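You operate a simulated robot arm through the tools that you are given. There is no shell and no other tool. Be economical: measure what you need, move in short steps, check, and stop when the job is done.

Carry out the task below with a simulated robot arm. There is one attempt and no reset: what you move stays moved.

JOB
Water the hanging pot, hang it on the plant stand's hook and empty its saucer into the watering can.
Fine: all the jug's water; jug and saucer go back. Set down upright: small jug.

It is judged by the outcome, as a careful person would: the job done as asked, and still so three seconds after it is handed in. It fails if anything else is knocked over, pushed out of place, dropped, spilled or broken.

ROBOT AND FRAMES
A 7-joint arm with a two-finger parallel gripper, fixed in place. Base frame: the origin is at the foot of the arm, x ahead of it, y to its left, z up. Readings come in m, degrees, newtons and seconds.
With the tool pointing down near the work surface it reaches from about 0.34 to 0.76 m from the base axis. Its first joint turns from -115.0 to 115.0 degrees. Payload 3.91 kg.
Tool frame: the origin (TCP) lies between the finger pads and is the grasp point; the fingertips stand 0.03 m ahead of it; z points along the fingers, y is the line along which they close. The gripper opens to 0.11 m. The fingers are 0.02 m wide and 0.01 m thick; the gripper's body (0.048 by 0.112 m) begins 0.055 m behind the TCP.
Orientation is that of the tool frame in the base frame, as a unit quaternion [x, y, z, w]. With the fingers straight down and closing along the base's y, the tool's x points along the base's -x, its y along +y and its z along -z.

CONTROLS
- The arm moves only by the tool servo_tool. Its argument "targets" is a list of rows, each a list of 3 entries, a list of its own where there are three numbers: the shift along the base's x, y, z in mm, then the turn, a rotation vector about the base's x, y, z in degrees, then the closure in counts, from 0 (fully open) to 255 (shut). In form: [[[x, y, z], [wx, wy, wz], hand], ...]. A call has 1 to 12 rows; each row shifts and turns the commanded pose from where the row before left it. Each row takes 0.2 s and may step no farther than 0.05 m and 8.6 degrees from the row before; otherwise, or with a gripper value out of range, the whole call is refused. Where a pose cannot be reached the arm comes as near as it can. A force on the tool above 90 N (or 10 N above the force at the start of the call, whichever is more), or a blocked arm, ends the call early, and 0.2 s more pass. Each finger travels about 0.108 m/s and halts on what it meets, pressing with about 25 N; the grip force reading is that of the motor and also rises with nothing between the fingers. The clock runs only during rows and for 0.2 s after the last one: add rows that do not move to give the fingers time. It gives the time, the measured TCP pose, the force on the tool (base axes), the opening and the grip force at its end, in the units of the frame above (readings bear some noise), with the torque about the TCP (base axes, N m) and any sound that the robot's microphone picked up.
- Cameras (640 x 400 px; columns grow to the right, rows downward): "scene" is fixed at [0.3986, 0.65, 1.5353]; the picture's right is [-0.99, 0.16, 0.00], its down [0.04, 0.27, -0.96] and it looks along [-0.15, -0.95, -0.28] (base axes); focal length 340 px, centre (320, 200). "wrist" rides on the gripper at [0.072, 0.017, -0.103] in the tool frame; the picture's right is [-0.23, 0.97, 0.00], its down [-0.76, -0.18, -0.62] and it looks along [-0.61, -0.14, 0.78] (tool axes); focal length 222 px, centre (320, 200). There is no depth. A picture from a camera that has moved, and an enlarged one, comes with that camera's place and axes in the base frame and with its lens.
- get_image(camera): a new picture of that camera. It takes no simulated time.
- raise_lower(by): slides the trunk up (or, below 0, down) by that many m; the arm rides with it, the base frame stays. It gives what a move gives, with no picture.
- enlarge(camera, box): a new picture of the part [left, top, right, bottom] of that camera's present view, enlarged. It takes no simulated time.
- hand_in(): hands the job in; it is judged then, once.

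Go step by step. Nothing tells you positions but the pictures and the camera data: compare them with the known pose of the tool, close in by small moves and look again before you grip or let go. The budget is 120 turns and 84 pictures, counting those below and the enlarged ones. Unless the task says otherwise, let go and move clear before handing in, and close with one line.

The tools are called after "Request:" as a command line: name --argument value ..., lists and objects as JSON in quotes. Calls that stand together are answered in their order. servo_tool: Moves the arm, as the interface text tells. Its arguments: {"type":"object","properties":{"targets":{"type":"array","items":{"type":"array"}}},"required":["targets"]} The other tools are called the same way: raise_lower (by) slides the trunk up or down; get_image (camera) takes a picture; enlarge (camera, box) takes an enlarged picture of a part of a camera's view; hand_in () hands the job in.

At the start:

```text
t: 0.0
position: [0.0203, -0.3981, 1.5252]
ee_rot: [0.001, 1.0, 0.0, 0.0]
force: [-0.5, -0.4, 0.3]
wrist_torque: [-0.01, -0.01, 0.01]
opening: 0.1102
grip_force: 0.1
trunk travel left (down, up): [-0.8, 0.19]
```

scene: 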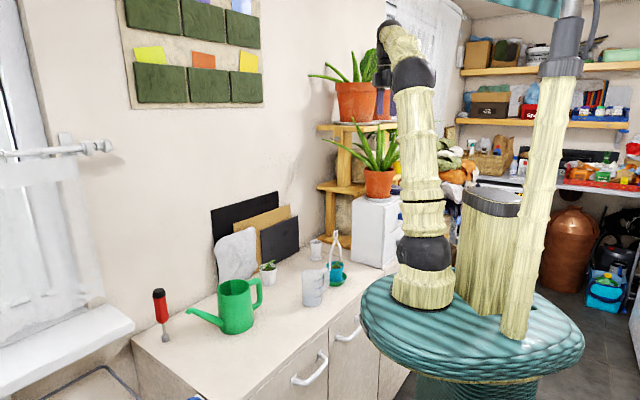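
wrist: 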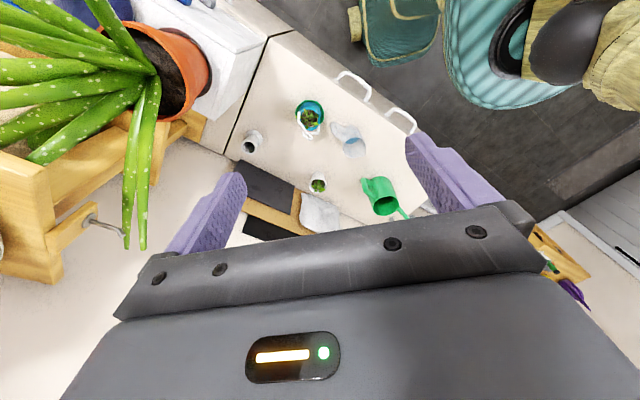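

I see the counter with a green watering can, a clear jug, a small teal hanging pot in a saucer, and a plant stand with a hook. I'll zoom in to locate them.

Request:
enlarge --camera "scene" --box '[180, 210, 400, 348]'

Request:
enlarge --camera "wrist" --box '[220, 60, 460, 250]'

Request:
enlarge --camera "scene" --box '[280, 60, 440, 260]'

```text
2.90 times, centred on (290, 279) of scene
camera zoom: at [0.3986, 0.65, 1.5353], right [-0.99, 0.16, 0.0], down [0.04, 0.27, -0.96], along [-0.15, -0.95, -0.28], focal length 986 px, centre (407, -29)
```

zoom: 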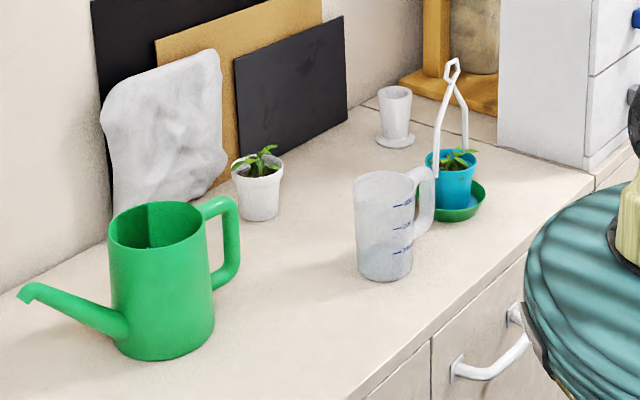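

```text
2.11 times, centred on (340, 155) of wrist
camera zoom: at [-0.0522, -0.3809, 1.6291], right [0.23, 0.97, 0.0], down [0.76, -0.18, 0.62], along [0.61, -0.14, -0.78], focal length 468 px, centre (278, 295)
```

zoom: 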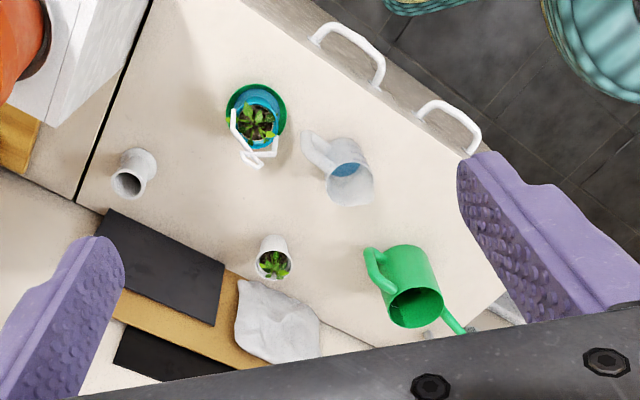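

```text
2.00 times, centred on (360, 160) of scene
camera zoom: at [0.3986, 0.65, 1.5353], right [-0.99, 0.16, 0.0], down [0.04, 0.27, -0.96], along [-0.15, -0.95, -0.28], focal length 680 px, centre (240, 280)
```

zoom: 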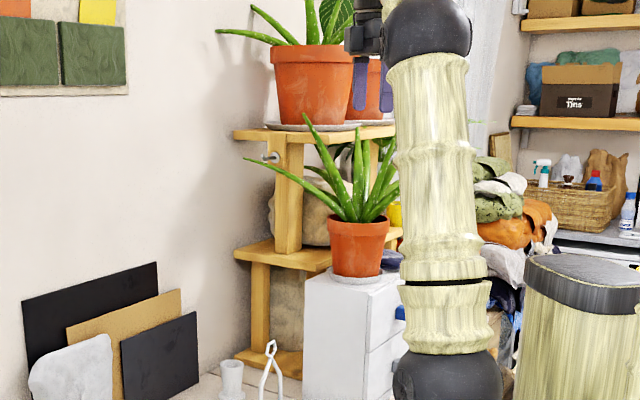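

The pot is near (0.16, -0.46), the jug near (0.26, -0.35) and the can near (0.51, -0.27), with the counter at about z 0.87. I'll look at the hook before moving.

Request:
enlarge --camera "wrist" --box '[40, 160, 160, 270]'

Request:
enlarge --camera "scene" --box '[330, 120, 370, 150]'

Request:
enlarge --camera "scene" --box '[295, 220, 365, 315]'

```text
3.64 times, centred on (100, 215) of wrist
camera zoom: at [-0.0522, -0.3809, 1.6291], right [0.23, 0.97, 0.0], down [0.76, -0.18, 0.62], along [0.61, -0.14, -0.78], focal length 808 px, centre (1120, 146)
```

zoom: 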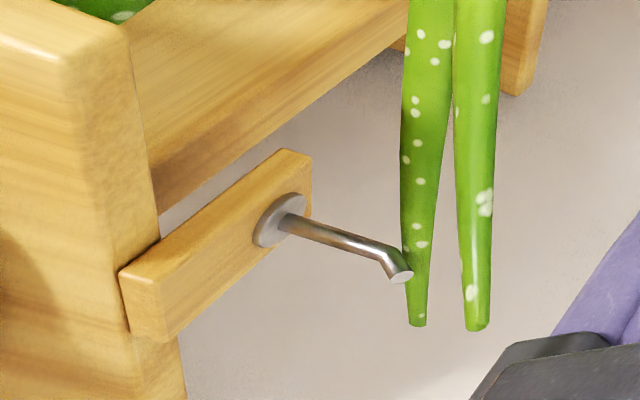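

```text
13.33 times, centred on (350, 135) of scene
camera zoom: at [0.3986, 0.65, 1.5353], right [-0.99, 0.16, 0.0], down [0.04, 0.27, -0.96], along [-0.15, -0.95, -0.28], focal length 4536 px, centre (-80, 1067)
```

zoom: 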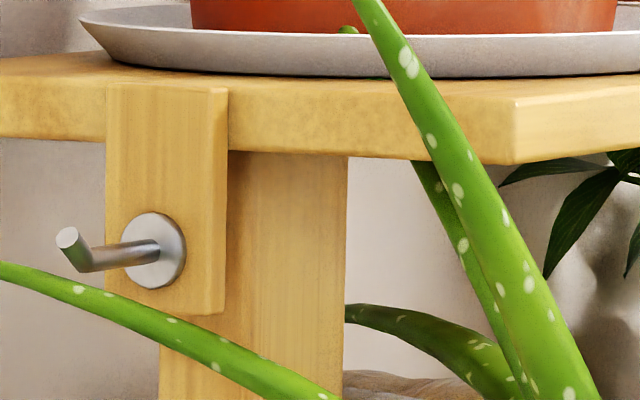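

```text
4.21 times, centred on (330, 268) of scene
camera zoom: at [0.3986, 0.65, 1.5353], right [-0.99, 0.16, 0.0], down [0.04, 0.27, -0.96], along [-0.15, -0.95, -0.28], focal length 1432 px, centre (278, -84)
```

zoom: 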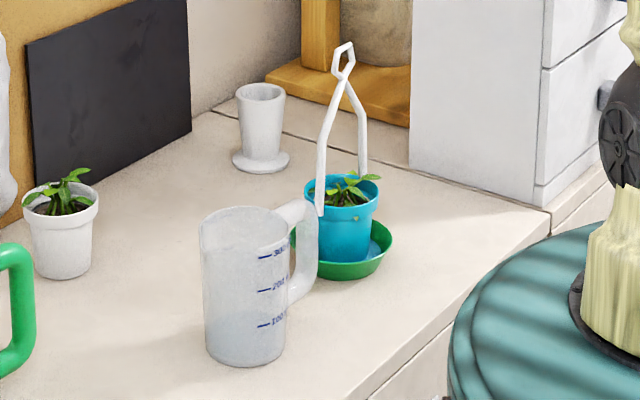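

The hook is a peg with an upturned tip near (0.10 to 0.125, -0.77, 1.38), pointing towards +x+y. I'll move the tool out over open counter and lower the trunk for closer views.

Request:
servo_tool --targets '[[[40, 10, 0], [0, 0, 0], 0], [[40, 10, 0], [0, 0, 0], 0], [[40, 10, 0], [0, 0, 0], 0], [[40, 10, 0], [0, 0, 0], 0], [[30, 0, 0], [0, 0, 0], 0]]'

Request:
raise_lower --by -0.25

Request:
get_image --camera "wrist"

Request:
get_image --camera "scene"

```text
t: 1.2
position: [0.2129, -0.3581, 1.5252]
ee_rot: [0.0, 1.0, 0.0, -0.002]
force: [0.1, 0.2, 0.0]
wrist_torque: [0.03, 0.02, 0.0]
opening: 0.11
grip_force: 0.1
trunk travel left (down, up): [-0.8, 0.19]
```

```text
t: 3.8
position: [0.2103, -0.3586, 1.2752]
ee_rot: [0.0, 1.0, 0.0, 0.0]
force: [0.3, -0.3, -0.3]
wrist_torque: [0.03, -0.01, -0.01]
opening: 0.1101
grip_force: 0.1
trunk travel left (down, up): [-0.55, 0.44]
```

```text
75 pictures are left
camera wrist: at [0.1377, -0.3415, 1.3792], right [0.23, 0.97, 0.0], down [0.76, -0.18, 0.62], along [0.61, -0.14, -0.78], focal length 222 px, centre (320, 200)
```

wrist: 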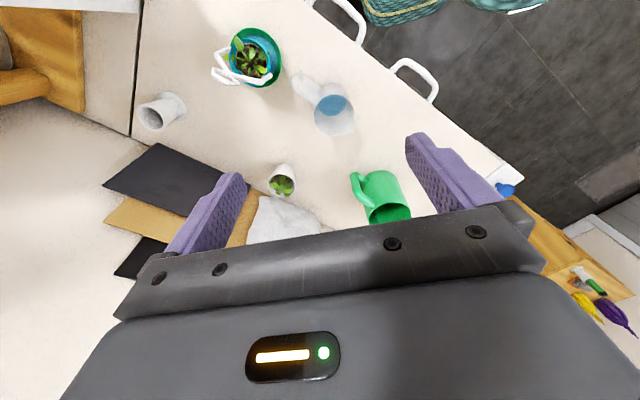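

```text
74 pictures are left
```

scene: 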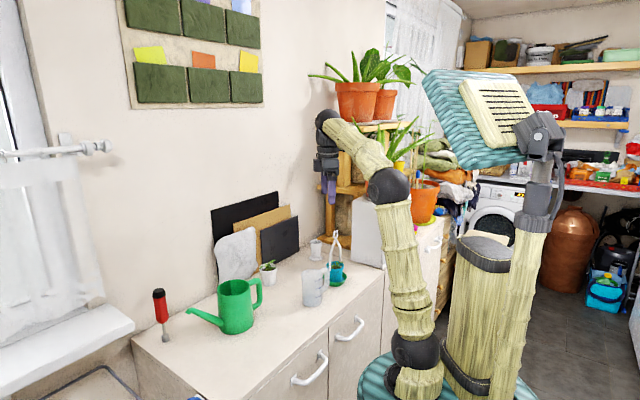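

I'll enlarge the pot and jug in this wrist view to measure them.

Request:
enlarge --camera "wrist" --box '[190, 10, 380, 150]'

Request:
enlarge --camera "scene" --box '[300, 225, 360, 315]'

```text
2.86 times, centred on (285, 80) of wrist
camera zoom: at [0.1377, -0.3415, 1.3792], right [0.23, 0.97, 0.0], down [0.76, -0.18, 0.62], along [0.61, -0.14, -0.78], focal length 635 px, centre (420, 543)
```

zoom: 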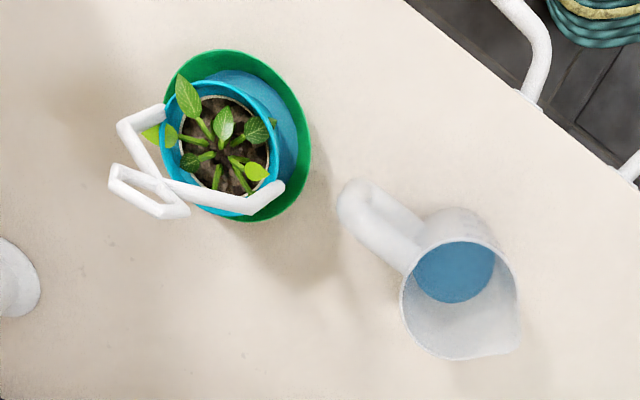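

```text
4.44 times, centred on (330, 270) of scene
camera zoom: at [0.3986, 0.65, 1.5353], right [-0.99, 0.16, 0.0], down [0.04, 0.27, -0.96], along [-0.15, -0.95, -0.28], focal length 1512 px, centre (276, -111)
```

zoom: 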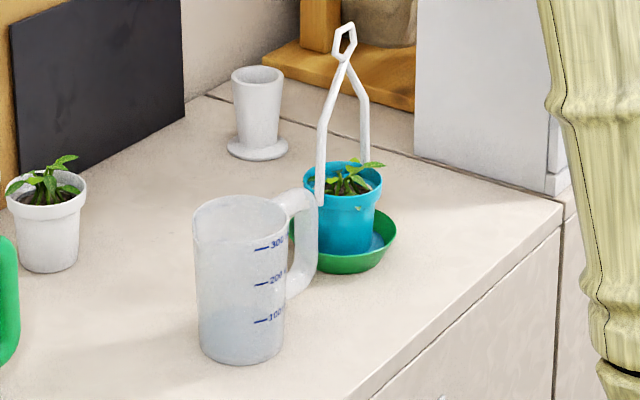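

Jug: rim centre about (0.264, -0.347, 0.99), with the handle towards -x-y. Pot rim: about (0.161, -0.466, 0.951). The counter edge runs at about 47°. The handle faces the pot, so I'll first lift the jug from above, by its body, and turn it so the handle faces me.

Request:
servo_tool --targets '[[[20, 5, 0], [0, 0, 7.6], 0], [[20, 5, 0], [0, 0, 7.6], 0], [[14, 2, 0], [0, 0, 7.6], 0], [[0, 0, -40], [0, 0, 7.6], 0], [[0, 0, -40], [0, 0, 7.6], 0], [[0, 0, -40], [0, 0, 0], 0], [[0, 0, -30], [0, 0, 0], 0]]'

Request:
get_image --camera "wrist"

Request:
enlarge --camera "scene" --box '[270, 190, 390, 320]'

```text
t: 5.4
position: [0.2654, -0.3463, 1.1248]
ee_rot: [-0.325, 0.946, 0.0, 0.0]
force: [-0.7, 1.3, -0.1]
wrist_torque: [0.0, -0.01, -0.01]
opening: 0.1103
grip_force: 0.0
trunk travel left (down, up): [-0.55, 0.44]
```

```text
71 pictures are left
camera wrist: at [0.197, -0.3784, 1.2282], right [-0.42, 0.91, 0.0], down [0.71, 0.33, 0.62], along [0.57, 0.26, -0.78], focal length 222 px, centre (320, 200)
```

wrist: 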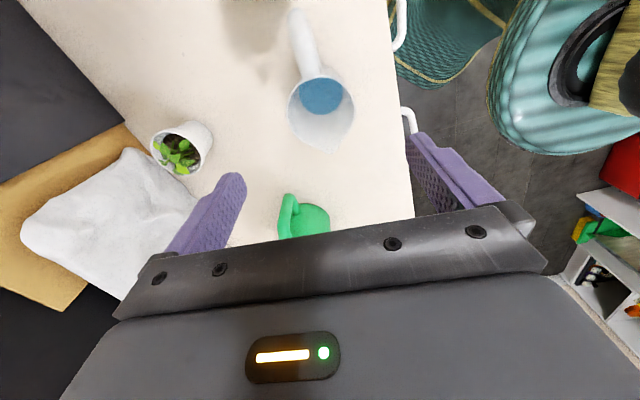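

```text
3.08 times, centred on (330, 255) of scene
camera zoom: at [0.3986, 0.65, 1.5353], right [-0.99, 0.16, 0.0], down [0.04, 0.27, -0.96], along [-0.15, -0.95, -0.28], focal length 1047 px, centre (289, 31)
```

zoom: 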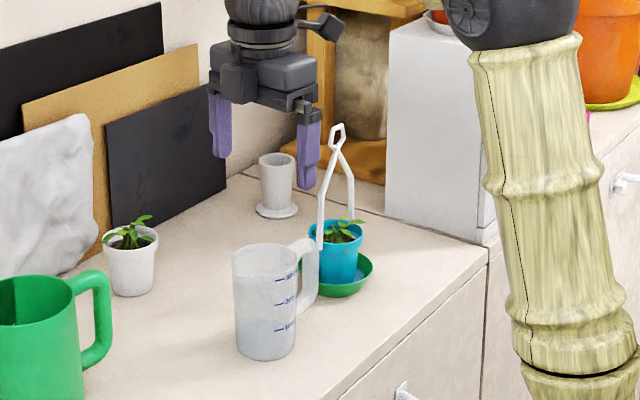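

The fingers line up with the jug, so I'll correct slightly and lower around its body.

Request:
servo_tool --targets '[[[-4, -2, -40], [0, 0, 3], 0], [[0, 0, -40], [0, 0, 0], 0], [[0, 0, -40], [0, 0, 0], 0], [[0, 0, -40], [0, 0, 0], 0]]'

Request:
get_image --camera "wrist"

Request:
enlarge --camera "scene" --box '[270, 190, 390, 320]'

```text
t: 6.4
position: [0.2602, -0.3493, 0.9643]
ee_rot: [-0.35, 0.937, -0.001, 0.0]
force: [-0.2, 0.3, -1.2]
wrist_torque: [-0.02, -0.04, 0.04]
opening: 0.1102
grip_force: 0.1
trunk travel left (down, up): [-0.55, 0.44]
```

```text
69 pictures are left
camera wrist: at [0.195, -0.3841, 1.0672], right [-0.47, 0.88, 0.0], down [0.69, 0.37, 0.62], along [0.55, 0.29, -0.78], focal length 222 px, centre (320, 200)
```

wrist: 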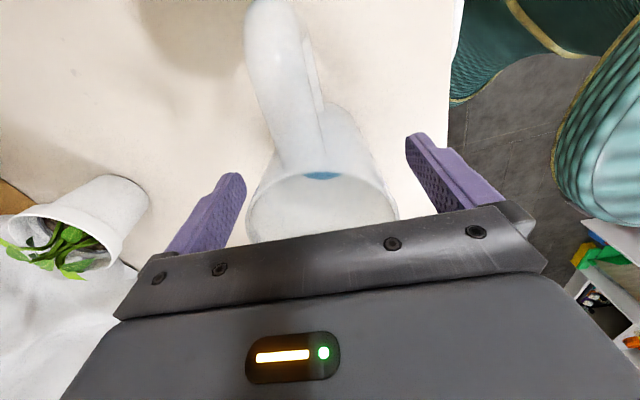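

```text
3.08 times, centred on (330, 255) of scene
camera zoom: at [0.3986, 0.65, 1.5353], right [-0.99, 0.16, 0.0], down [0.04, 0.27, -0.96], along [-0.15, -0.95, -0.28], focal length 1047 px, centre (289, 31)
```

zoom: 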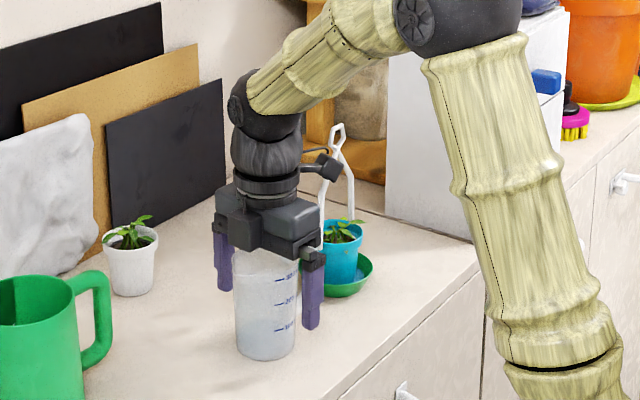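

The jug is between the fingers, so I'll close.

Request:
servo_tool --targets '[[[0, 0, 0], [0, 0, 0], 255], [[0, 0, 0], [0, 0, 0], 255], [[0, 0, 0], [0, 0, 0], 255], [[0, 0, 0], [0, 0, 0], 255]]'

```text
t: 7.4
position: [0.2602, -0.3486, 0.9647]
ee_rot: [-0.35, 0.937, 0.0, 0.0]
force: [0.4, -0.5, 0.3]
wrist_torque: [0.02, 0.01, -0.01]
opening: 0.068
grip_force: 24.5
trunk travel left (down, up): [-0.55, 0.44]
```

Gripped at 68 mm. I'll lift, then turn it by about -86° while moving to clear counter at (0.33, -0.375).

Request:
servo_tool --targets '[[[0, 0, 15], [0, 0, 0], 255], [[0, 0, 25], [0, 0, 0], 255], [[10, -2, 10], [0, 0, -8], 255], [[10, -3, 0], [0, 0, -8], 255], [[10, -3, 0], [0, 0, -8], 255], [[10, -3, 0], [0, 0, -8], 255], [[10, -3, 0], [0, 0, -8], 255], [[10, -6, 0], [0, 0, -8], 255], [[10, -6, 0], [0, 0, -8], 255], [[0, 0, 0], [0, 0, -8], 255], [[0, 0, 0], [0, 0, -8], 255], [[0, 0, 0], [0, 0, -8], 255]]'

Request:
servo_tool --targets '[[[0, 0, 0], [0, 0, -6], 255], [[0, 0, -20], [0, 0, 0], 255], [[0, 0, -15], [0, 0, 0], 255], [[0, 0, -7], [0, 0, 0], 255]]'

Request:
enlarge --camera "scene" --box '[240, 190, 390, 320]'

```text
t: 10.0
position: [0.3321, -0.3739, 1.0154]
ee_rot: [0.336, 0.942, 0.0, 0.0]
force: [-0.1, -0.3, -1.2]
wrist_torque: [-0.03, -0.07, 0.01]
opening: 0.0678
grip_force: 24.9
trunk travel left (down, up): [-0.55, 0.44]
```

```text
t: 11.0
position: [0.3295, -0.3758, 0.9734]
ee_rot: [0.383, 0.924, 0.0, 0.001]
force: [0.5, 0.4, -1.2]
wrist_torque: [-0.05, 0.0, 0.02]
opening: 0.0679
grip_force: 25.1
trunk travel left (down, up): [-0.55, 0.44]
```

```text
3.08 times, centred on (315, 255) of scene
camera zoom: at [0.3986, 0.65, 1.5353], right [-0.99, 0.16, 0.0], down [0.04, 0.27, -0.96], along [-0.15, -0.95, -0.28], focal length 1047 px, centre (335, 31)
```

zoom: 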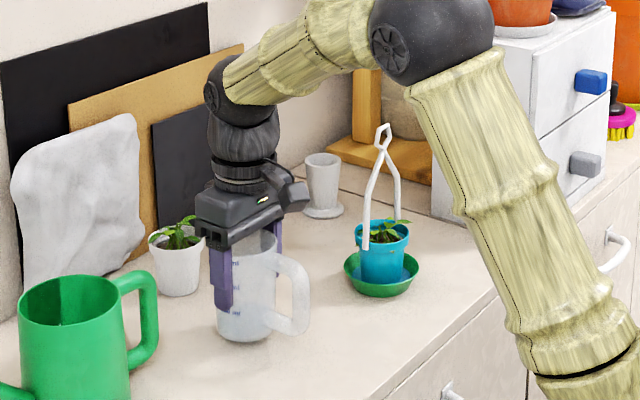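

I'll set it down gently at the height it was picked from and release.

Request:
servo_tool --targets '[[[0, 0, -4], [0, 0, 0], 255], [[0, 0, -4], [0, 0, 0], 255], [[0, 0, 0], [0, 0, 0], 255]]'

Request:
servo_tool --targets '[[[0, 0, 0], [0, 0, 0], 120], [[0, 0, 0], [0, 0, 0], 0], [[0, 0, 0], [0, 0, 0], 0], [[0, 0, 0], [0, 0, 0], 0], [[0, 0, 30], [0, 0, 0], 0], [[0, 0, 40], [0, 0, 0], 0], [[0, 0, 50], [0, 0, 0], 0], [[0, 0, 50], [0, 0, 0], 0]]'

Request:
get_image --camera "wrist"

Request:
enlarge --camera "scene" --box '[240, 190, 390, 320]'

```text
t: 11.8
position: [0.3305, -0.3739, 0.9661]
ee_rot: [0.383, 0.924, -0.001, -0.001]
force: [0.4, 0.6, -1.4]
wrist_torque: [0.0, -0.04, -0.02]
opening: 0.0676
grip_force: 24.6
trunk travel left (down, up): [-0.55, 0.44]
```

```text
t: 13.6
position: [0.3287, -0.3784, 1.1347]
ee_rot: [0.383, 0.924, 0.0, -0.001]
force: [0.2, 0.9, -0.2]
wrist_torque: [-0.02, 0.0, 0.0]
opening: 0.11
grip_force: 0.1
trunk travel left (down, up): [-0.55, 0.44]
```

```text
66 pictures are left
camera wrist: at [0.2894, -0.3146, 1.2382], right [0.85, 0.53, 0.0], down [0.41, -0.66, 0.62], along [0.33, -0.53, -0.78], focal length 222 px, centre (320, 200)
```

wrist: 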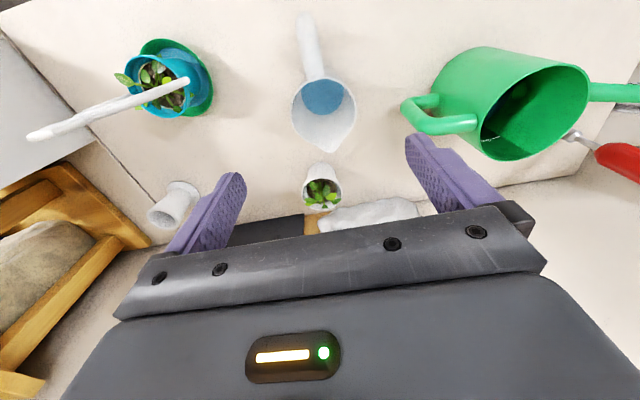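

```text
3.08 times, centred on (315, 255) of scene
camera zoom: at [0.3986, 0.65, 1.5353], right [-0.99, 0.16, 0.0], down [0.04, 0.27, -0.96], along [-0.15, -0.95, -0.28], focal length 1047 px, centre (335, 31)
```

zoom: 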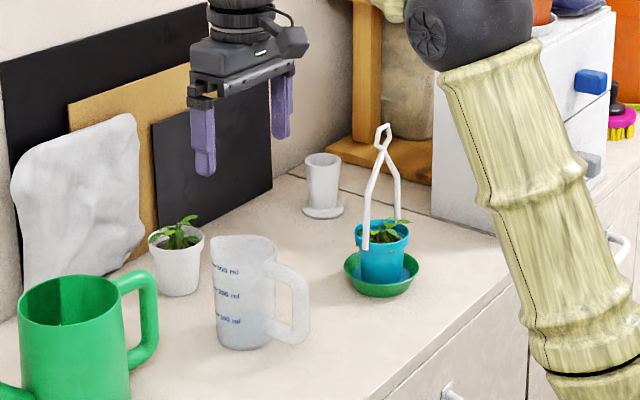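

The jug now stands at (0.33, -0.376) with its handle facing the robot. I'll back the tool off towards the robot and pitch it so the fingers come at the handle 30° below horizontal.

Request:
servo_tool --targets '[[[-30, 30, 0], [0, 0, 0], 0], [[-30, 30, 0], [0, 0, 0], 0], [[-25, 25, 0], [-5.26, -5.35, 0], 0], [[-25, 26, 0], [-5.26, -5.35, 0], 0], [[0, 0, 0], [-5.26, -5.35, 0], 0], [[0, 0, 0], [-5.26, -5.35, 0], 0], [[0, 0, 0], [-5.26, -5.35, 0], 0], [[0, 0, 0], [-5.26, -5.35, 0], 0], [[0, 0, 0], [-5.26, -5.35, 0], 0], [[0, 0, 0], [-5.26, -5.35, 0], 0], [[0, 0, 0], [0, 0, 0], 0]]'

Request:
get_image --camera "scene"

Request:
get_image --camera "wrist"

```text
t: 16.0
position: [0.2403, -0.3156, 1.0902]
ee_rot: [0.331, 0.8, -0.187, 0.463]
force: [-0.3, 0.4, -0.1]
wrist_torque: [0.0, 0.01, 0.0]
opening: 0.11
grip_force: 0.1
out of reach, approached as far as the arm can: row 6, 7, 9
trunk travel left (down, up): [-0.55, 0.44]
```

```text
64 pictures are left
```

scene: 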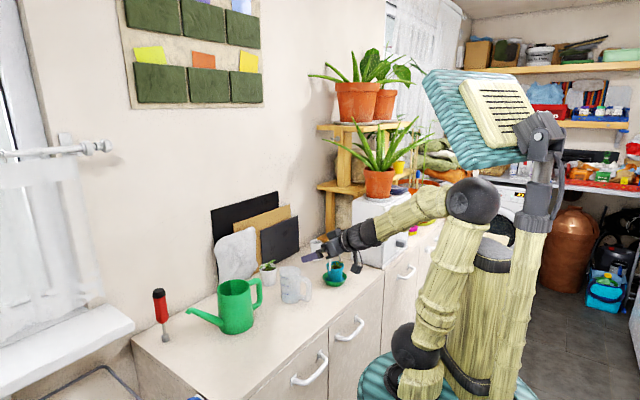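

```text
63 pictures are left
camera wrist: at [0.1624, -0.2152, 1.0792], right [0.77, 0.61, 0.2], down [-0.24, -0.02, 0.97], along [0.6, -0.79, 0.13], focal length 222 px, centre (320, 200)
```

wrist: 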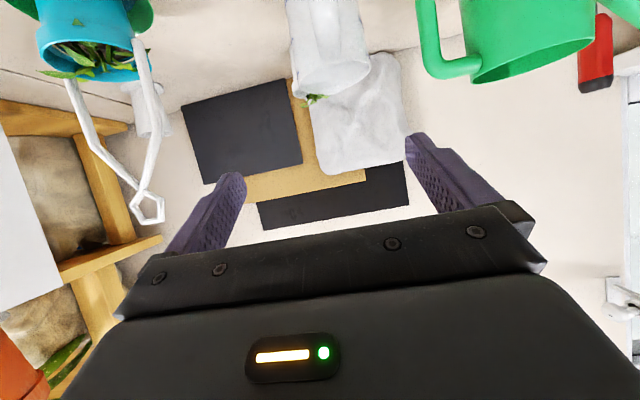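

The arm is folded too tightly here. I'll raise the arm relative to the trunk and lower the trunk by the same amount, so that poses near the robot are easier to reach.

Request:
servo_tool --targets '[[[0, 0, 45], [0, 0, 0], 0], [[0, 0, 45], [0, 0, 0], 0], [[0, 0, 45], [0, 0, 0], 0], [[0, 0, 45], [0, 0, 0], 0], [[0, 0, 45], [0, 0, 0], 0], [[0, 0, 45], [0, 0, 0], 0], [[-10, 20, 30], [0, 0, 0], 0], [[-10, 20, 0], [0, 0, 0], 0]]'

Request:
raise_lower --by -0.3

```text
t: 17.8
position: [0.2288, -0.3281, 1.3597]
ee_rot: [0.332, 0.8, -0.188, 0.463]
force: [-0.8, 0.7, -0.5]
wrist_torque: [-0.06, 0.01, -0.01]
opening: 0.1102
grip_force: 0.1
out of reach, approached as far as the arm can: row 1, 2, 3, 4, 8
trunk travel left (down, up): [-0.55, 0.44]
```

```text
t: 20.8
position: [0.2287, -0.3294, 1.0615]
ee_rot: [0.332, 0.8, -0.187, 0.463]
force: [0.9, -0.6, 1.0]
wrist_torque: [-0.03, 0.01, 0.02]
opening: 0.1102
grip_force: 0.0
trunk travel left (down, up): [-0.25, 0.74]
```

Request:
servo_tool --targets '[[[-5, 31, 0], [0, 0, 0], 0], [[-5, 31, 0], [0, 0, 0], 0], [[0, 0, -30], [0, 0, 0], 0], [[0, 0, -30], [0, 0, 0], 0]]'

Request:
get_image --camera "scene"

```text
t: 21.8
position: [0.234, -0.3459, 1.0089]
ee_rot: [0.331, 0.8, -0.187, 0.464]
force: [0.4, -0.4, 0.6]
wrist_torque: [0.02, 0.02, 0.01]
opening: 0.1101
grip_force: 0.1
out of reach, approached as far as the arm can: row 1, 2, 3, 4
trunk travel left (down, up): [-0.25, 0.74]
```

```text
62 pictures are left
```

scene: 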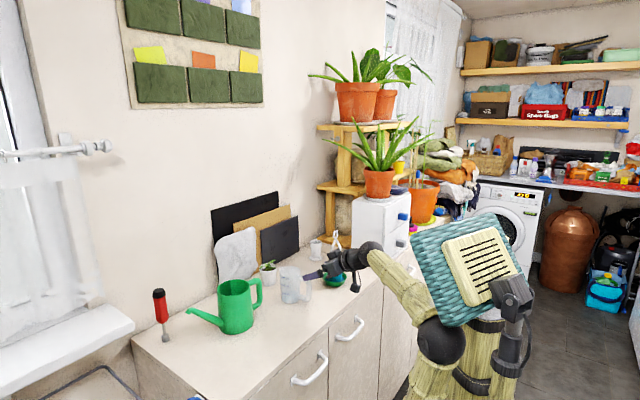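

Lowering made it worse, so I'll restore the trunk height. I'll reach the handle from straight above instead, keeping the 30° tilt.

Request:
raise_lower --by 0.3

Request:
servo_tool --targets '[[[16, 6, -40], [0, 0, 0], 0], [[16, 6, -40], [0, 0, 0], 0], [[15, 6, -40], [0, 0, 0], 0], [[0, 0, -40], [0, 0, 0], 0], [[0, 0, -40], [0, 0, 0], 0], [[0, 0, 0], [0, 0, 0], 0]]'

Request:
get_image --camera "wrist"

Request:
enlarge --camera "scene" --box '[240, 190, 390, 320]'

```text
t: 24.8
position: [0.2333, -0.3458, 1.3103]
ee_rot: [0.332, 0.8, -0.188, 0.464]
force: [0.2, -0.4, -0.6]
wrist_torque: [0.0, -0.02, -0.01]
opening: 0.1099
grip_force: 0.1
trunk travel left (down, up): [-0.55, 0.44]
```

```text
t: 26.2
position: [0.2818, -0.3353, 1.1123]
ee_rot: [0.332, 0.802, -0.186, 0.461]
force: [0.1, -1.0, 0.0]
wrist_torque: [0.02, 0.0, -0.01]
opening: 0.1101
grip_force: 0.0
out of reach, approached as far as the arm can: row 1, 5
trunk travel left (down, up): [-0.55, 0.44]
```

```text
61 pictures are left
camera wrist: at [0.2034, -0.2346, 1.1011], right [0.76, 0.61, 0.2], down [-0.24, -0.03, 0.97], along [0.6, -0.79, 0.13], focal length 222 px, centre (320, 200)
```

wrist: 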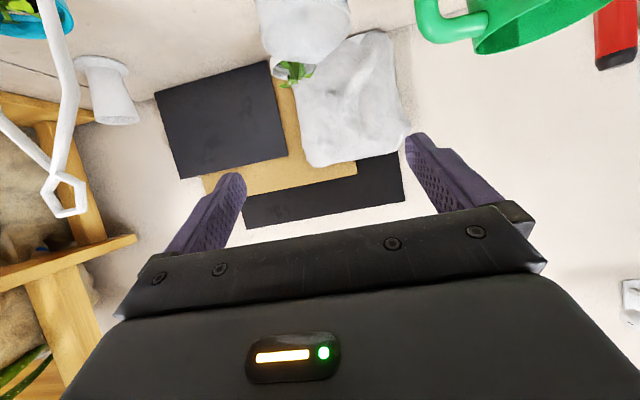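

```text
3.08 times, centred on (315, 255) of scene
camera zoom: at [0.3986, 0.65, 1.5353], right [-0.99, 0.16, 0.0], down [0.04, 0.27, -0.96], along [-0.15, -0.95, -0.28], focal length 1047 px, centre (335, 31)
```

zoom: 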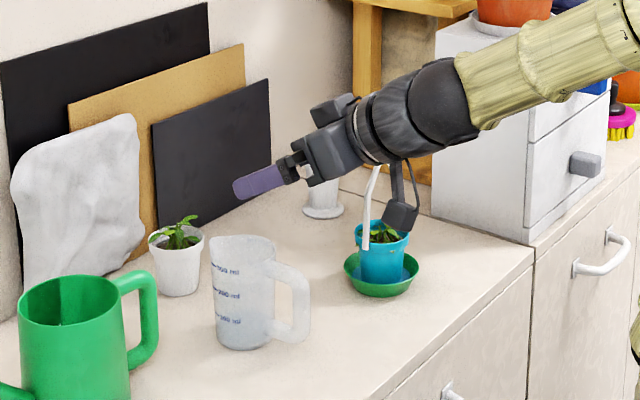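

Request:
servo_tool --targets '[[[2, 3, -35], [0, 0, 0], 0], [[0, 0, -35], [0, 0, 0], 0], [[0, 0, 0], [0, 0, 0], 0]]'

```text
t: 27.0
position: [0.2846, -0.3316, 1.0409]
ee_rot: [0.331, 0.8, -0.187, 0.463]
force: [-0.1, -0.6, 0.3]
wrist_torque: [0.01, 0.0, 0.01]
opening: 0.1102
grip_force: 0.0
trunk travel left (down, up): [-0.55, 0.44]
```

Request:
servo_tool --targets '[[[0, 0, -30], [0, 0, 0], 0], [[0, 0, -30], [0, 0, 0], 0], [[0, 0, -30], [0, 0, 0], 0], [[0, 0, 0], [0, 0, 0], 0]]'

Request:
get_image --camera "wrist"

Request:
enlarge --camera "scene" --box '[260, 220, 360, 310]'

```text
t: 28.0
position: [0.2996, -0.3603, 0.9681]
ee_rot: [0.331, 0.8, -0.188, 0.463]
force: [0.3, -0.5, -0.5]
wrist_torque: [0.01, 0.03, -0.03]
opening: 0.11
grip_force: 0.0
out of reach, approached as far as the arm can: row 1, 2, 3
trunk travel left (down, up): [-0.55, 0.44]
```

```text
59 pictures are left
camera wrist: at [0.2207, -0.2603, 0.9583], right [0.77, 0.61, 0.2], down [-0.24, -0.02, 0.97], along [0.6, -0.79, 0.13], focal length 222 px, centre (320, 200)
```

wrist: 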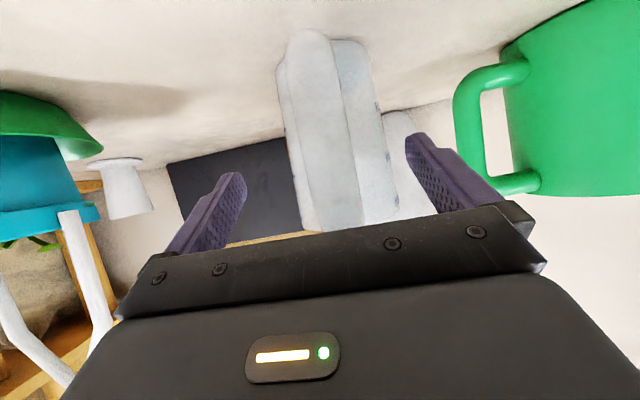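

```text
4.44 times, centred on (310, 265) of scene
camera zoom: at [0.3986, 0.65, 1.5353], right [-0.99, 0.16, 0.0], down [0.04, 0.27, -0.96], along [-0.15, -0.95, -0.28], focal length 1512 px, centre (364, -89)
```

zoom: 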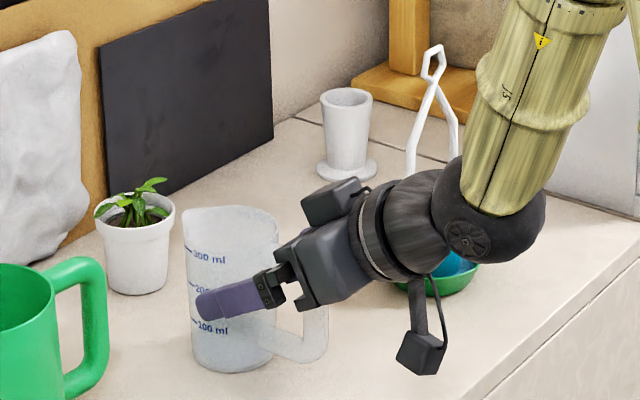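

The arm gets pushed outward in this posture, so the front approach won't work. I'll grip the jug's handle from the side instead, with the tool pointing along the counter, and pour by rolling. First I'll raise, straighten the tool down and bring the jug a bit nearer.

Request:
servo_tool --targets '[[[0, 0, 45], [0, 0, 0], 0], [[0, 0, 45], [0, 0, 0], 0], [[0, 0, 45], [0, 0, 0], 0], [[0, 0, 30], [0, 0, 0], 0], [[0, 0, 0], [5.26, 5.35, 0], 0], [[0, 0, 0], [5.26, 5.35, 0], 0], [[0, 0, 0], [5.26, 5.35, 0], 0], [[0, 0, 0], [5.26, 5.35, 0], 0], [[0, 0, 0], [5.26, 5.35, 0], 0], [[0, 0, 0], [5.26, 5.35, 0], 0], [[0, 0, 0], [5.26, 5.35, 0], 0], [[0, 0, 0], [5.26, 5.35, 0], 0]]'

```text
t: 30.6
position: [0.3007, -0.3598, 1.1351]
ee_rot: [0.382, 0.924, 0.001, -0.001]
force: [0.1, 0.7, -0.4]
wrist_torque: [-0.01, -0.01, -0.03]
opening: 0.1098
grip_force: 0.1
trunk travel left (down, up): [-0.55, 0.44]
```

Request:
servo_tool --targets '[[[29, -15, 0], [0, 0, 0], 0], [[0, 0, -45], [0, 0, 0], 0], [[0, 0, -45], [0, 0, 0], 0], [[0, 0, -40], [0, 0, 0], 0], [[0, 0, -40], [0, 0, 0], 0], [[0, 0, 0], [0, 0, 0], 255], [[0, 0, 0], [0, 0, 0], 255], [[0, 0, 0], [0, 0, 0], 255], [[0, 0, 0], [0, 0, 0], 255]]'

```text
t: 32.6
position: [0.3279, -0.3757, 0.9636]
ee_rot: [0.383, 0.924, -0.001, 0.0]
force: [-0.5, 0.2, -0.2]
wrist_torque: [-0.02, -0.04, 0.03]
opening: 0.0677
grip_force: 25.2
trunk travel left (down, up): [-0.55, 0.44]
```

Request:
servo_tool --targets '[[[0, 0, 12], [0, 0, 0], 255], [[0, 0, 12], [0, 0, 0], 255], [[-16, 13, 0], [0, 0, 0], 255], [[-16, 13, 0], [0, 0, 0], 255], [[-17, 13, 0], [0, 0, 0], 255], [[0, 0, -12], [0, 0, 0], 255], [[0, 0, -7], [0, 0, 0], 255], [[0, 0, -4], [0, 0, 0], 255], [[0, 0, 0], [0, 0, 0], 255]]'

Request:
servo_tool --targets '[[[0, 0, 0], [0, 0, 0], 120], [[0, 0, 0], [0, 0, 0], 0], [[0, 0, 0], [0, 0, 0], 0], [[0, 0, 0], [0, 0, 0], 0], [[0, 0, 40], [0, 0, 0], 0], [[0, 0, 45], [0, 0, 0], 0], [[0, 0, 45], [0, 0, 0], 0], [[0, 0, 40], [0, 0, 0], 0], [[0, 0, 0], [0, 0, 0], 0]]'

Request:
get_image --camera "wrist"

Request:
enlarge --camera "scene" --box '[240, 190, 390, 320]'

```text
t: 34.6
position: [0.2804, -0.3362, 0.965]
ee_rot: [0.383, 0.924, 0.0, 0.0]
force: [-0.1, 0.1, -1.2]
wrist_torque: [-0.03, -0.02, -0.02]
opening: 0.068
grip_force: 25.2
trunk travel left (down, up): [-0.55, 0.44]
```

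```text
t: 36.6
position: [0.2786, -0.3364, 1.1356]
ee_rot: [0.383, 0.924, 0.0, -0.001]
force: [-0.3, -0.5, 0.3]
wrist_torque: [0.05, 0.02, 0.04]
opening: 0.1099
grip_force: 0.1
trunk travel left (down, up): [-0.55, 0.44]
```

```text
57 pictures are left
camera wrist: at [0.24, -0.2742, 1.2397], right [0.85, 0.53, 0.0], down [0.41, -0.66, 0.62], along [0.33, -0.53, -0.78], focal length 222 px, centre (320, 200)
```

wrist: 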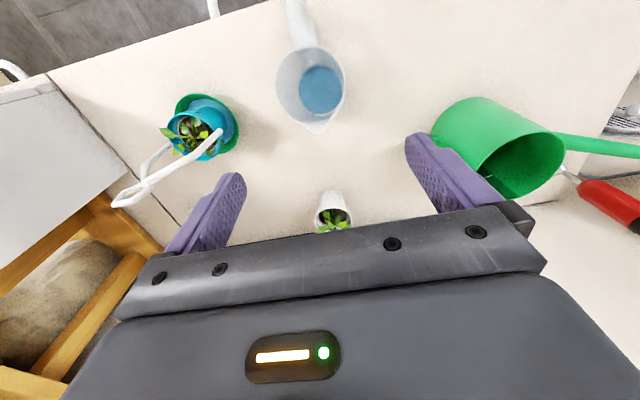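

```text
3.08 times, centred on (315, 255) of scene
camera zoom: at [0.3986, 0.65, 1.5353], right [-0.99, 0.16, 0.0], down [0.04, 0.27, -0.96], along [-0.15, -0.95, -0.28], focal length 1047 px, centre (335, 31)
```

zoom: 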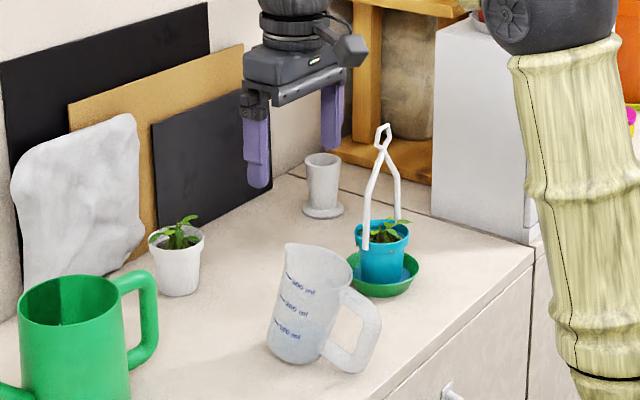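

The jug looks tilted in the scene view. I'll look again right away before doing anything.

Request:
servo_tool --targets '[[[0, 0, 0], [0, 0, 0], 0], [[0, 0, 0], [0, 0, 0], 0]]'

Request:
enlarge --camera "scene" --box '[290, 240, 370, 320]'

Request:
enlarge --camera "wrist" --box '[240, 0, 400, 140]'

```text
t: 37.2
position: [0.2802, -0.3375, 1.1356]
ee_rot: [0.383, 0.924, 0.0, -0.001]
force: [-0.9, -1.1, -0.5]
wrist_torque: [-0.03, 0.0, 0.02]
opening: 0.1099
grip_force: 0.0
trunk travel left (down, up): [-0.55, 0.44]
```

```text
5.00 times, centred on (330, 280) of scene
camera zoom: at [0.3986, 0.65, 1.5353], right [-0.99, 0.16, 0.0], down [0.04, 0.27, -0.96], along [-0.15, -0.95, -0.28], focal length 1701 px, centre (270, -200)
```

zoom: 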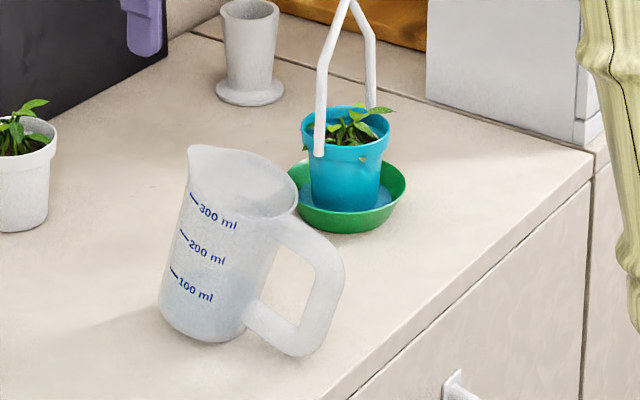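

```text
2.86 times, centred on (320, 70) of wrist
camera zoom: at [0.24, -0.2743, 1.2393], right [0.85, 0.53, 0.0], down [0.41, -0.66, 0.62], along [0.33, -0.53, -0.78], focal length 635 px, centre (320, 571)
```

zoom: 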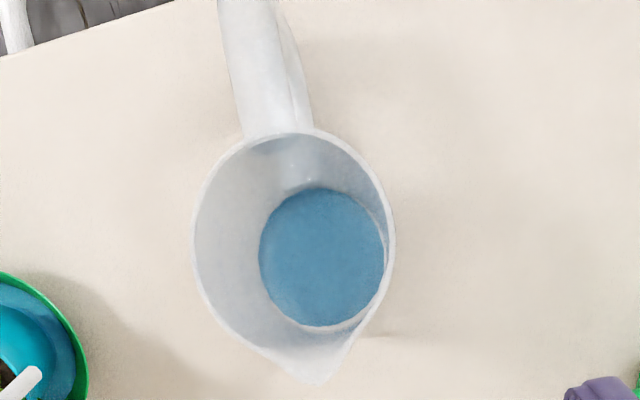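

The jug is leaning on its handle but is stable, and nothing has spilled. I'll tip it upright by putting the closed fingertips in its mouth and pushing the far wall gently. First I'll close the fingers and go in.

Request:
servo_tool --targets '[[[-10, 8, 0], [0, 0, 0], 255], [[-9, 7, 0], [0, 0, 0], 255], [[0, 0, 0], [0, 0, 0], 255], [[0, 0, 0], [0, 0, 0], 255], [[0, 0, -40], [0, 0, 0], 255], [[0, 0, -40], [0, 0, 0], 255], [[0, 0, -35], [0, 0, 0], 255]]'

Request:
get_image --camera "wrist"

Request:
enlarge --camera "scene" --box '[290, 230, 370, 310]'

```text
t: 38.8
position: [0.2607, -0.3203, 1.0193]
ee_rot: [0.383, 0.924, 0.0, 0.0]
force: [0.5, -0.1, 0.4]
wrist_torque: [-0.03, 0.0, 0.01]
opening: 0.0003
grip_force: 24.6
trunk travel left (down, up): [-0.55, 0.44]
```

```text
53 pictures are left
camera wrist: at [0.2206, -0.2573, 1.123], right [0.85, 0.53, 0.0], down [0.41, -0.66, 0.62], along [0.33, -0.53, -0.78], focal length 222 px, centre (320, 200)
```

wrist: 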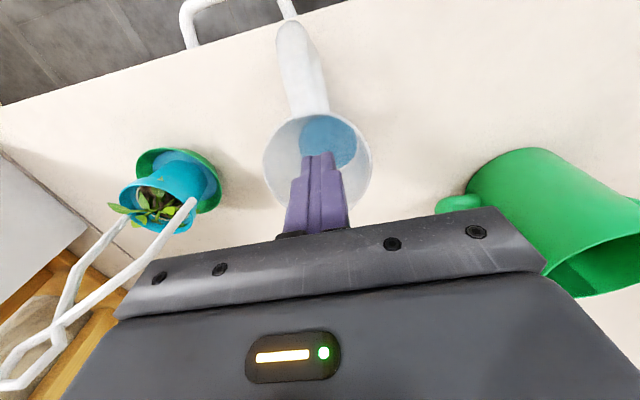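

```text
5.00 times, centred on (330, 270) of scene
camera zoom: at [0.3986, 0.65, 1.5353], right [-0.99, 0.16, 0.0], down [0.04, 0.27, -0.96], along [-0.15, -0.95, -0.28], focal length 1701 px, centre (270, -150)
```

zoom: 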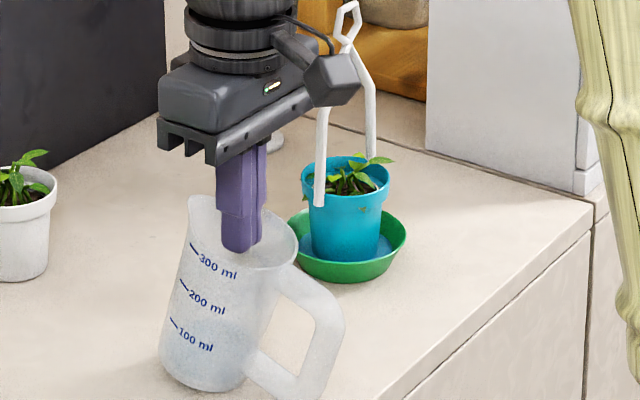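

The fingertips are centred over the mouth. I'll go in about 30 mm and push gently towards the wall.

Request:
servo_tool --targets '[[[0, 0, -16], [0, 0, 0], 255], [[0, 0, -14], [0, 0, 0], 255], [[4.3, -4.2, 0], [0, 0, 0], 255], [[4.3, -4.2, 0], [0, 0, 0], 255], [[4.3, -4.2, 0], [0, 0, 0], 255], [[4.3, -4.2, 0], [0, 0, 0], 255], [[3, -3, 0], [0, 0, 0], 255], [[3, -3, 0], [0, 0, 0], 255], [[2, -2, 0], [0, 0, 0], 255], [[2, -2, 0], [0, 0, 0], 255], [[0, 0, 0], [0, 0, 0], 255]]'

Request:
enlarge --camera "scene" --box '[290, 230, 370, 310]'

```text
t: 41.2
position: [0.2873, -0.3477, 0.9908]
ee_rot: [0.383, 0.924, 0.0, 0.0]
force: [-0.4, 0.3, -0.1]
wrist_torque: [-0.04, 0.0, -0.01]
opening: 0.0
grip_force: 24.9
trunk travel left (down, up): [-0.55, 0.44]
```

```text
5.00 times, centred on (330, 270) of scene
camera zoom: at [0.3986, 0.65, 1.5353], right [-0.99, 0.16, 0.0], down [0.04, 0.27, -0.96], along [-0.15, -0.95, -0.28], focal length 1701 px, centre (270, -150)
```

zoom: 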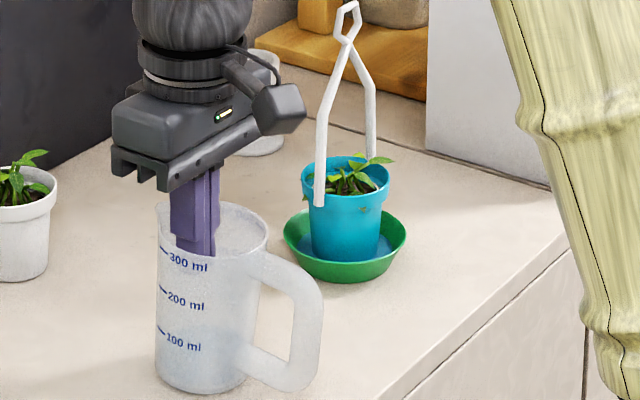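

It stands upright again. I'll move the fingers back to the mouth centre and lift out.

Request:
servo_tool --targets '[[[-4, 4, 0], [0, 0, 0], 255], [[-4, 4, 0], [0, 0, 0], 255], [[-3, 3, 0], [0, 0, 0], 255], [[0, 0, 20], [0, 0, 0], 255], [[0, 0, 40], [0, 0, 0], 255], [[0, 0, 45], [0, 0, 0], 255], [[0, 0, 45], [0, 0, 0], 176], [[0, 0, 0], [0, 0, 0], 176], [[0, 0, 0], [0, 0, 0], 176], [[0, 0, 0], [0, 0, 0], 176]]'

Request:
get_image --camera "wrist"

Request:
enlarge --camera "scene" --box '[290, 230, 370, 310]'

```text
t: 43.4
position: [0.274, -0.3375, 1.1408]
ee_rot: [0.383, 0.924, 0.0, 0.0]
force: [0.0, -0.3, 0.5]
wrist_torque: [0.02, -0.01, 0.03]
opening: 0.0341
grip_force: 0.0
trunk travel left (down, up): [-0.55, 0.44]
```

```text
50 pictures are left
camera wrist: at [0.2344, -0.2737, 1.2448], right [0.85, 0.53, 0.0], down [0.41, -0.66, 0.62], along [0.33, -0.53, -0.78], focal length 222 px, centre (320, 200)
```

wrist: 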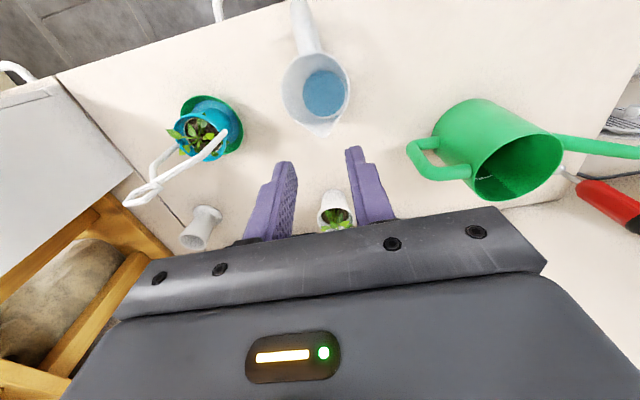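

```text
5.00 times, centred on (330, 270) of scene
camera zoom: at [0.3986, 0.65, 1.5353], right [-0.99, 0.16, 0.0], down [0.04, 0.27, -0.96], along [-0.15, -0.95, -0.28], focal length 1701 px, centre (270, -150)
```

zoom: 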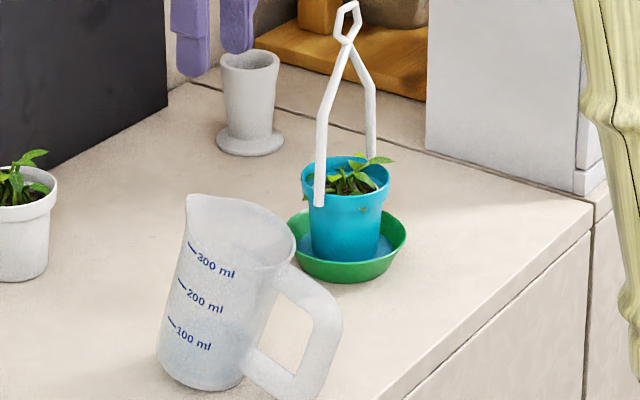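

It fell back because I stopped a few millimetres short of upright. I'll repeat and push about 10 mm further.

Request:
servo_tool --targets '[[[-7, 8, 0], [0, 0, 0], 255], [[-7, 8, 0], [0, 0, 0], 255], [[0, 0, -40], [0, 0, 0], 255], [[0, 0, -45], [0, 0, 0], 255], [[0, 0, -40], [0, 0, 0], 255], [[0, 0, -28], [0, 0, 0], 255], [[6, -6, 0], [0, 0, 0], 255], [[6, -6, 0], [0, 0, 0], 255], [[5, -5, 0], [0, 0, 0], 255], [[4, -4, 0], [0, 0, 0], 255], [[3, -3, 0], [0, 0, 0], 255], [[3, -3, 0], [0, 0, 0], 255]]'

Request:
servo_tool --targets '[[[2, -2, 0], [0, 0, 0], 255], [[2, -2, 0], [0, 0, 0], 255], [[2, -2, 0], [0, 0, 0], 255], [[2, -2, 0], [0, 0, 0], 255], [[0, 0, 0], [0, 0, 0], 255]]'

Request:
enlarge --camera "scene" --box '[290, 230, 370, 310]'

```text
t: 46.0
position: [0.2895, -0.348, 0.9883]
ee_rot: [0.383, 0.924, 0.0, 0.0]
force: [0.6, -0.6, -0.3]
wrist_torque: [0.0, 0.01, 0.01]
opening: 0.0003
grip_force: 24.9
trunk travel left (down, up): [-0.55, 0.44]
```

```text
t: 47.2
position: [0.2964, -0.3552, 0.9887]
ee_rot: [0.383, 0.924, 0.0, 0.0]
force: [-0.2, -0.4, -0.5]
wrist_torque: [0.01, 0.02, -0.02]
opening: 0.0
grip_force: 25.1
trunk travel left (down, up): [-0.55, 0.44]
```

```text
5.00 times, centred on (330, 270) of scene
camera zoom: at [0.3986, 0.65, 1.5353], right [-0.99, 0.16, 0.0], down [0.04, 0.27, -0.96], along [-0.15, -0.95, -0.28], focal length 1701 px, centre (270, -150)
```

zoom: 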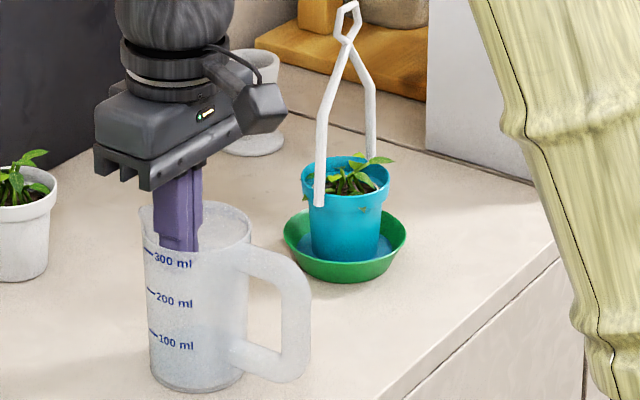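

Now it looks truly upright. I'll withdraw a little and check.

Request:
servo_tool --targets '[[[-3, 3, 0], [0, 0, 0], 255], [[-3, 3, 0], [0, 0, 0], 255], [[-3, 3, 0], [0, 0, 0], 255], [[0, 0, 0], [0, 0, 0], 255], [[0, 0, 20], [0, 0, 0], 255], [[0, 0, 30], [0, 0, 0], 255], [[0, 0, 45], [0, 0, 0], 255], [[0, 0, 45], [0, 0, 0], 176], [[0, 0, 0], [0, 0, 0], 176], [[0, 0, 0], [0, 0, 0], 176]]'

Request:
enlarge --camera "wrist" --box '[240, 0, 400, 140]'

Request:
enlarge --camera "scene" --box '[290, 230, 370, 310]'

```text
t: 49.4
position: [0.2895, -0.3463, 1.1266]
ee_rot: [0.383, 0.924, 0.0, 0.0]
force: [-0.3, -0.8, 0.7]
wrist_torque: [-0.01, 0.03, 0.03]
opening: 0.0341
grip_force: 0.2
trunk travel left (down, up): [-0.55, 0.44]
```

```text
2.86 times, centred on (320, 70) of wrist
camera zoom: at [0.2498, -0.2828, 1.2303], right [0.85, 0.53, 0.0], down [0.41, -0.66, 0.62], along [0.33, -0.53, -0.78], focal length 635 px, centre (320, 571)
```

zoom: 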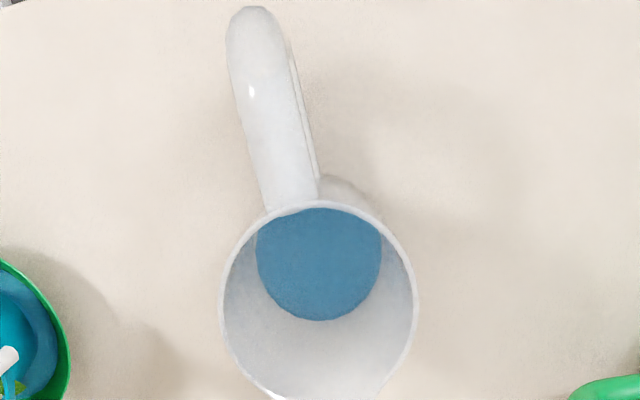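

```text
5.00 times, centred on (330, 270) of scene
camera zoom: at [0.3986, 0.65, 1.5353], right [-0.99, 0.16, 0.0], down [0.04, 0.27, -0.96], along [-0.15, -0.95, -0.28], focal length 1701 px, centre (270, -150)
```

zoom: 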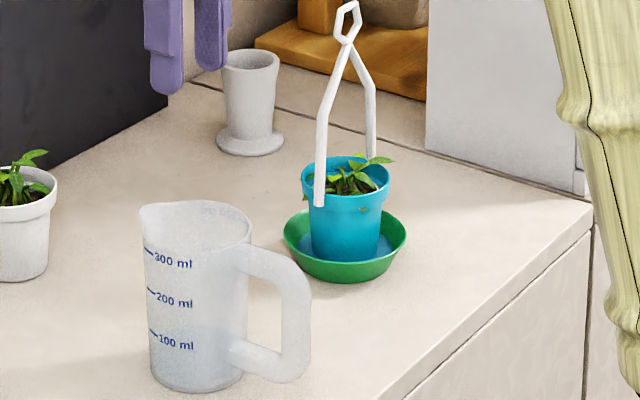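

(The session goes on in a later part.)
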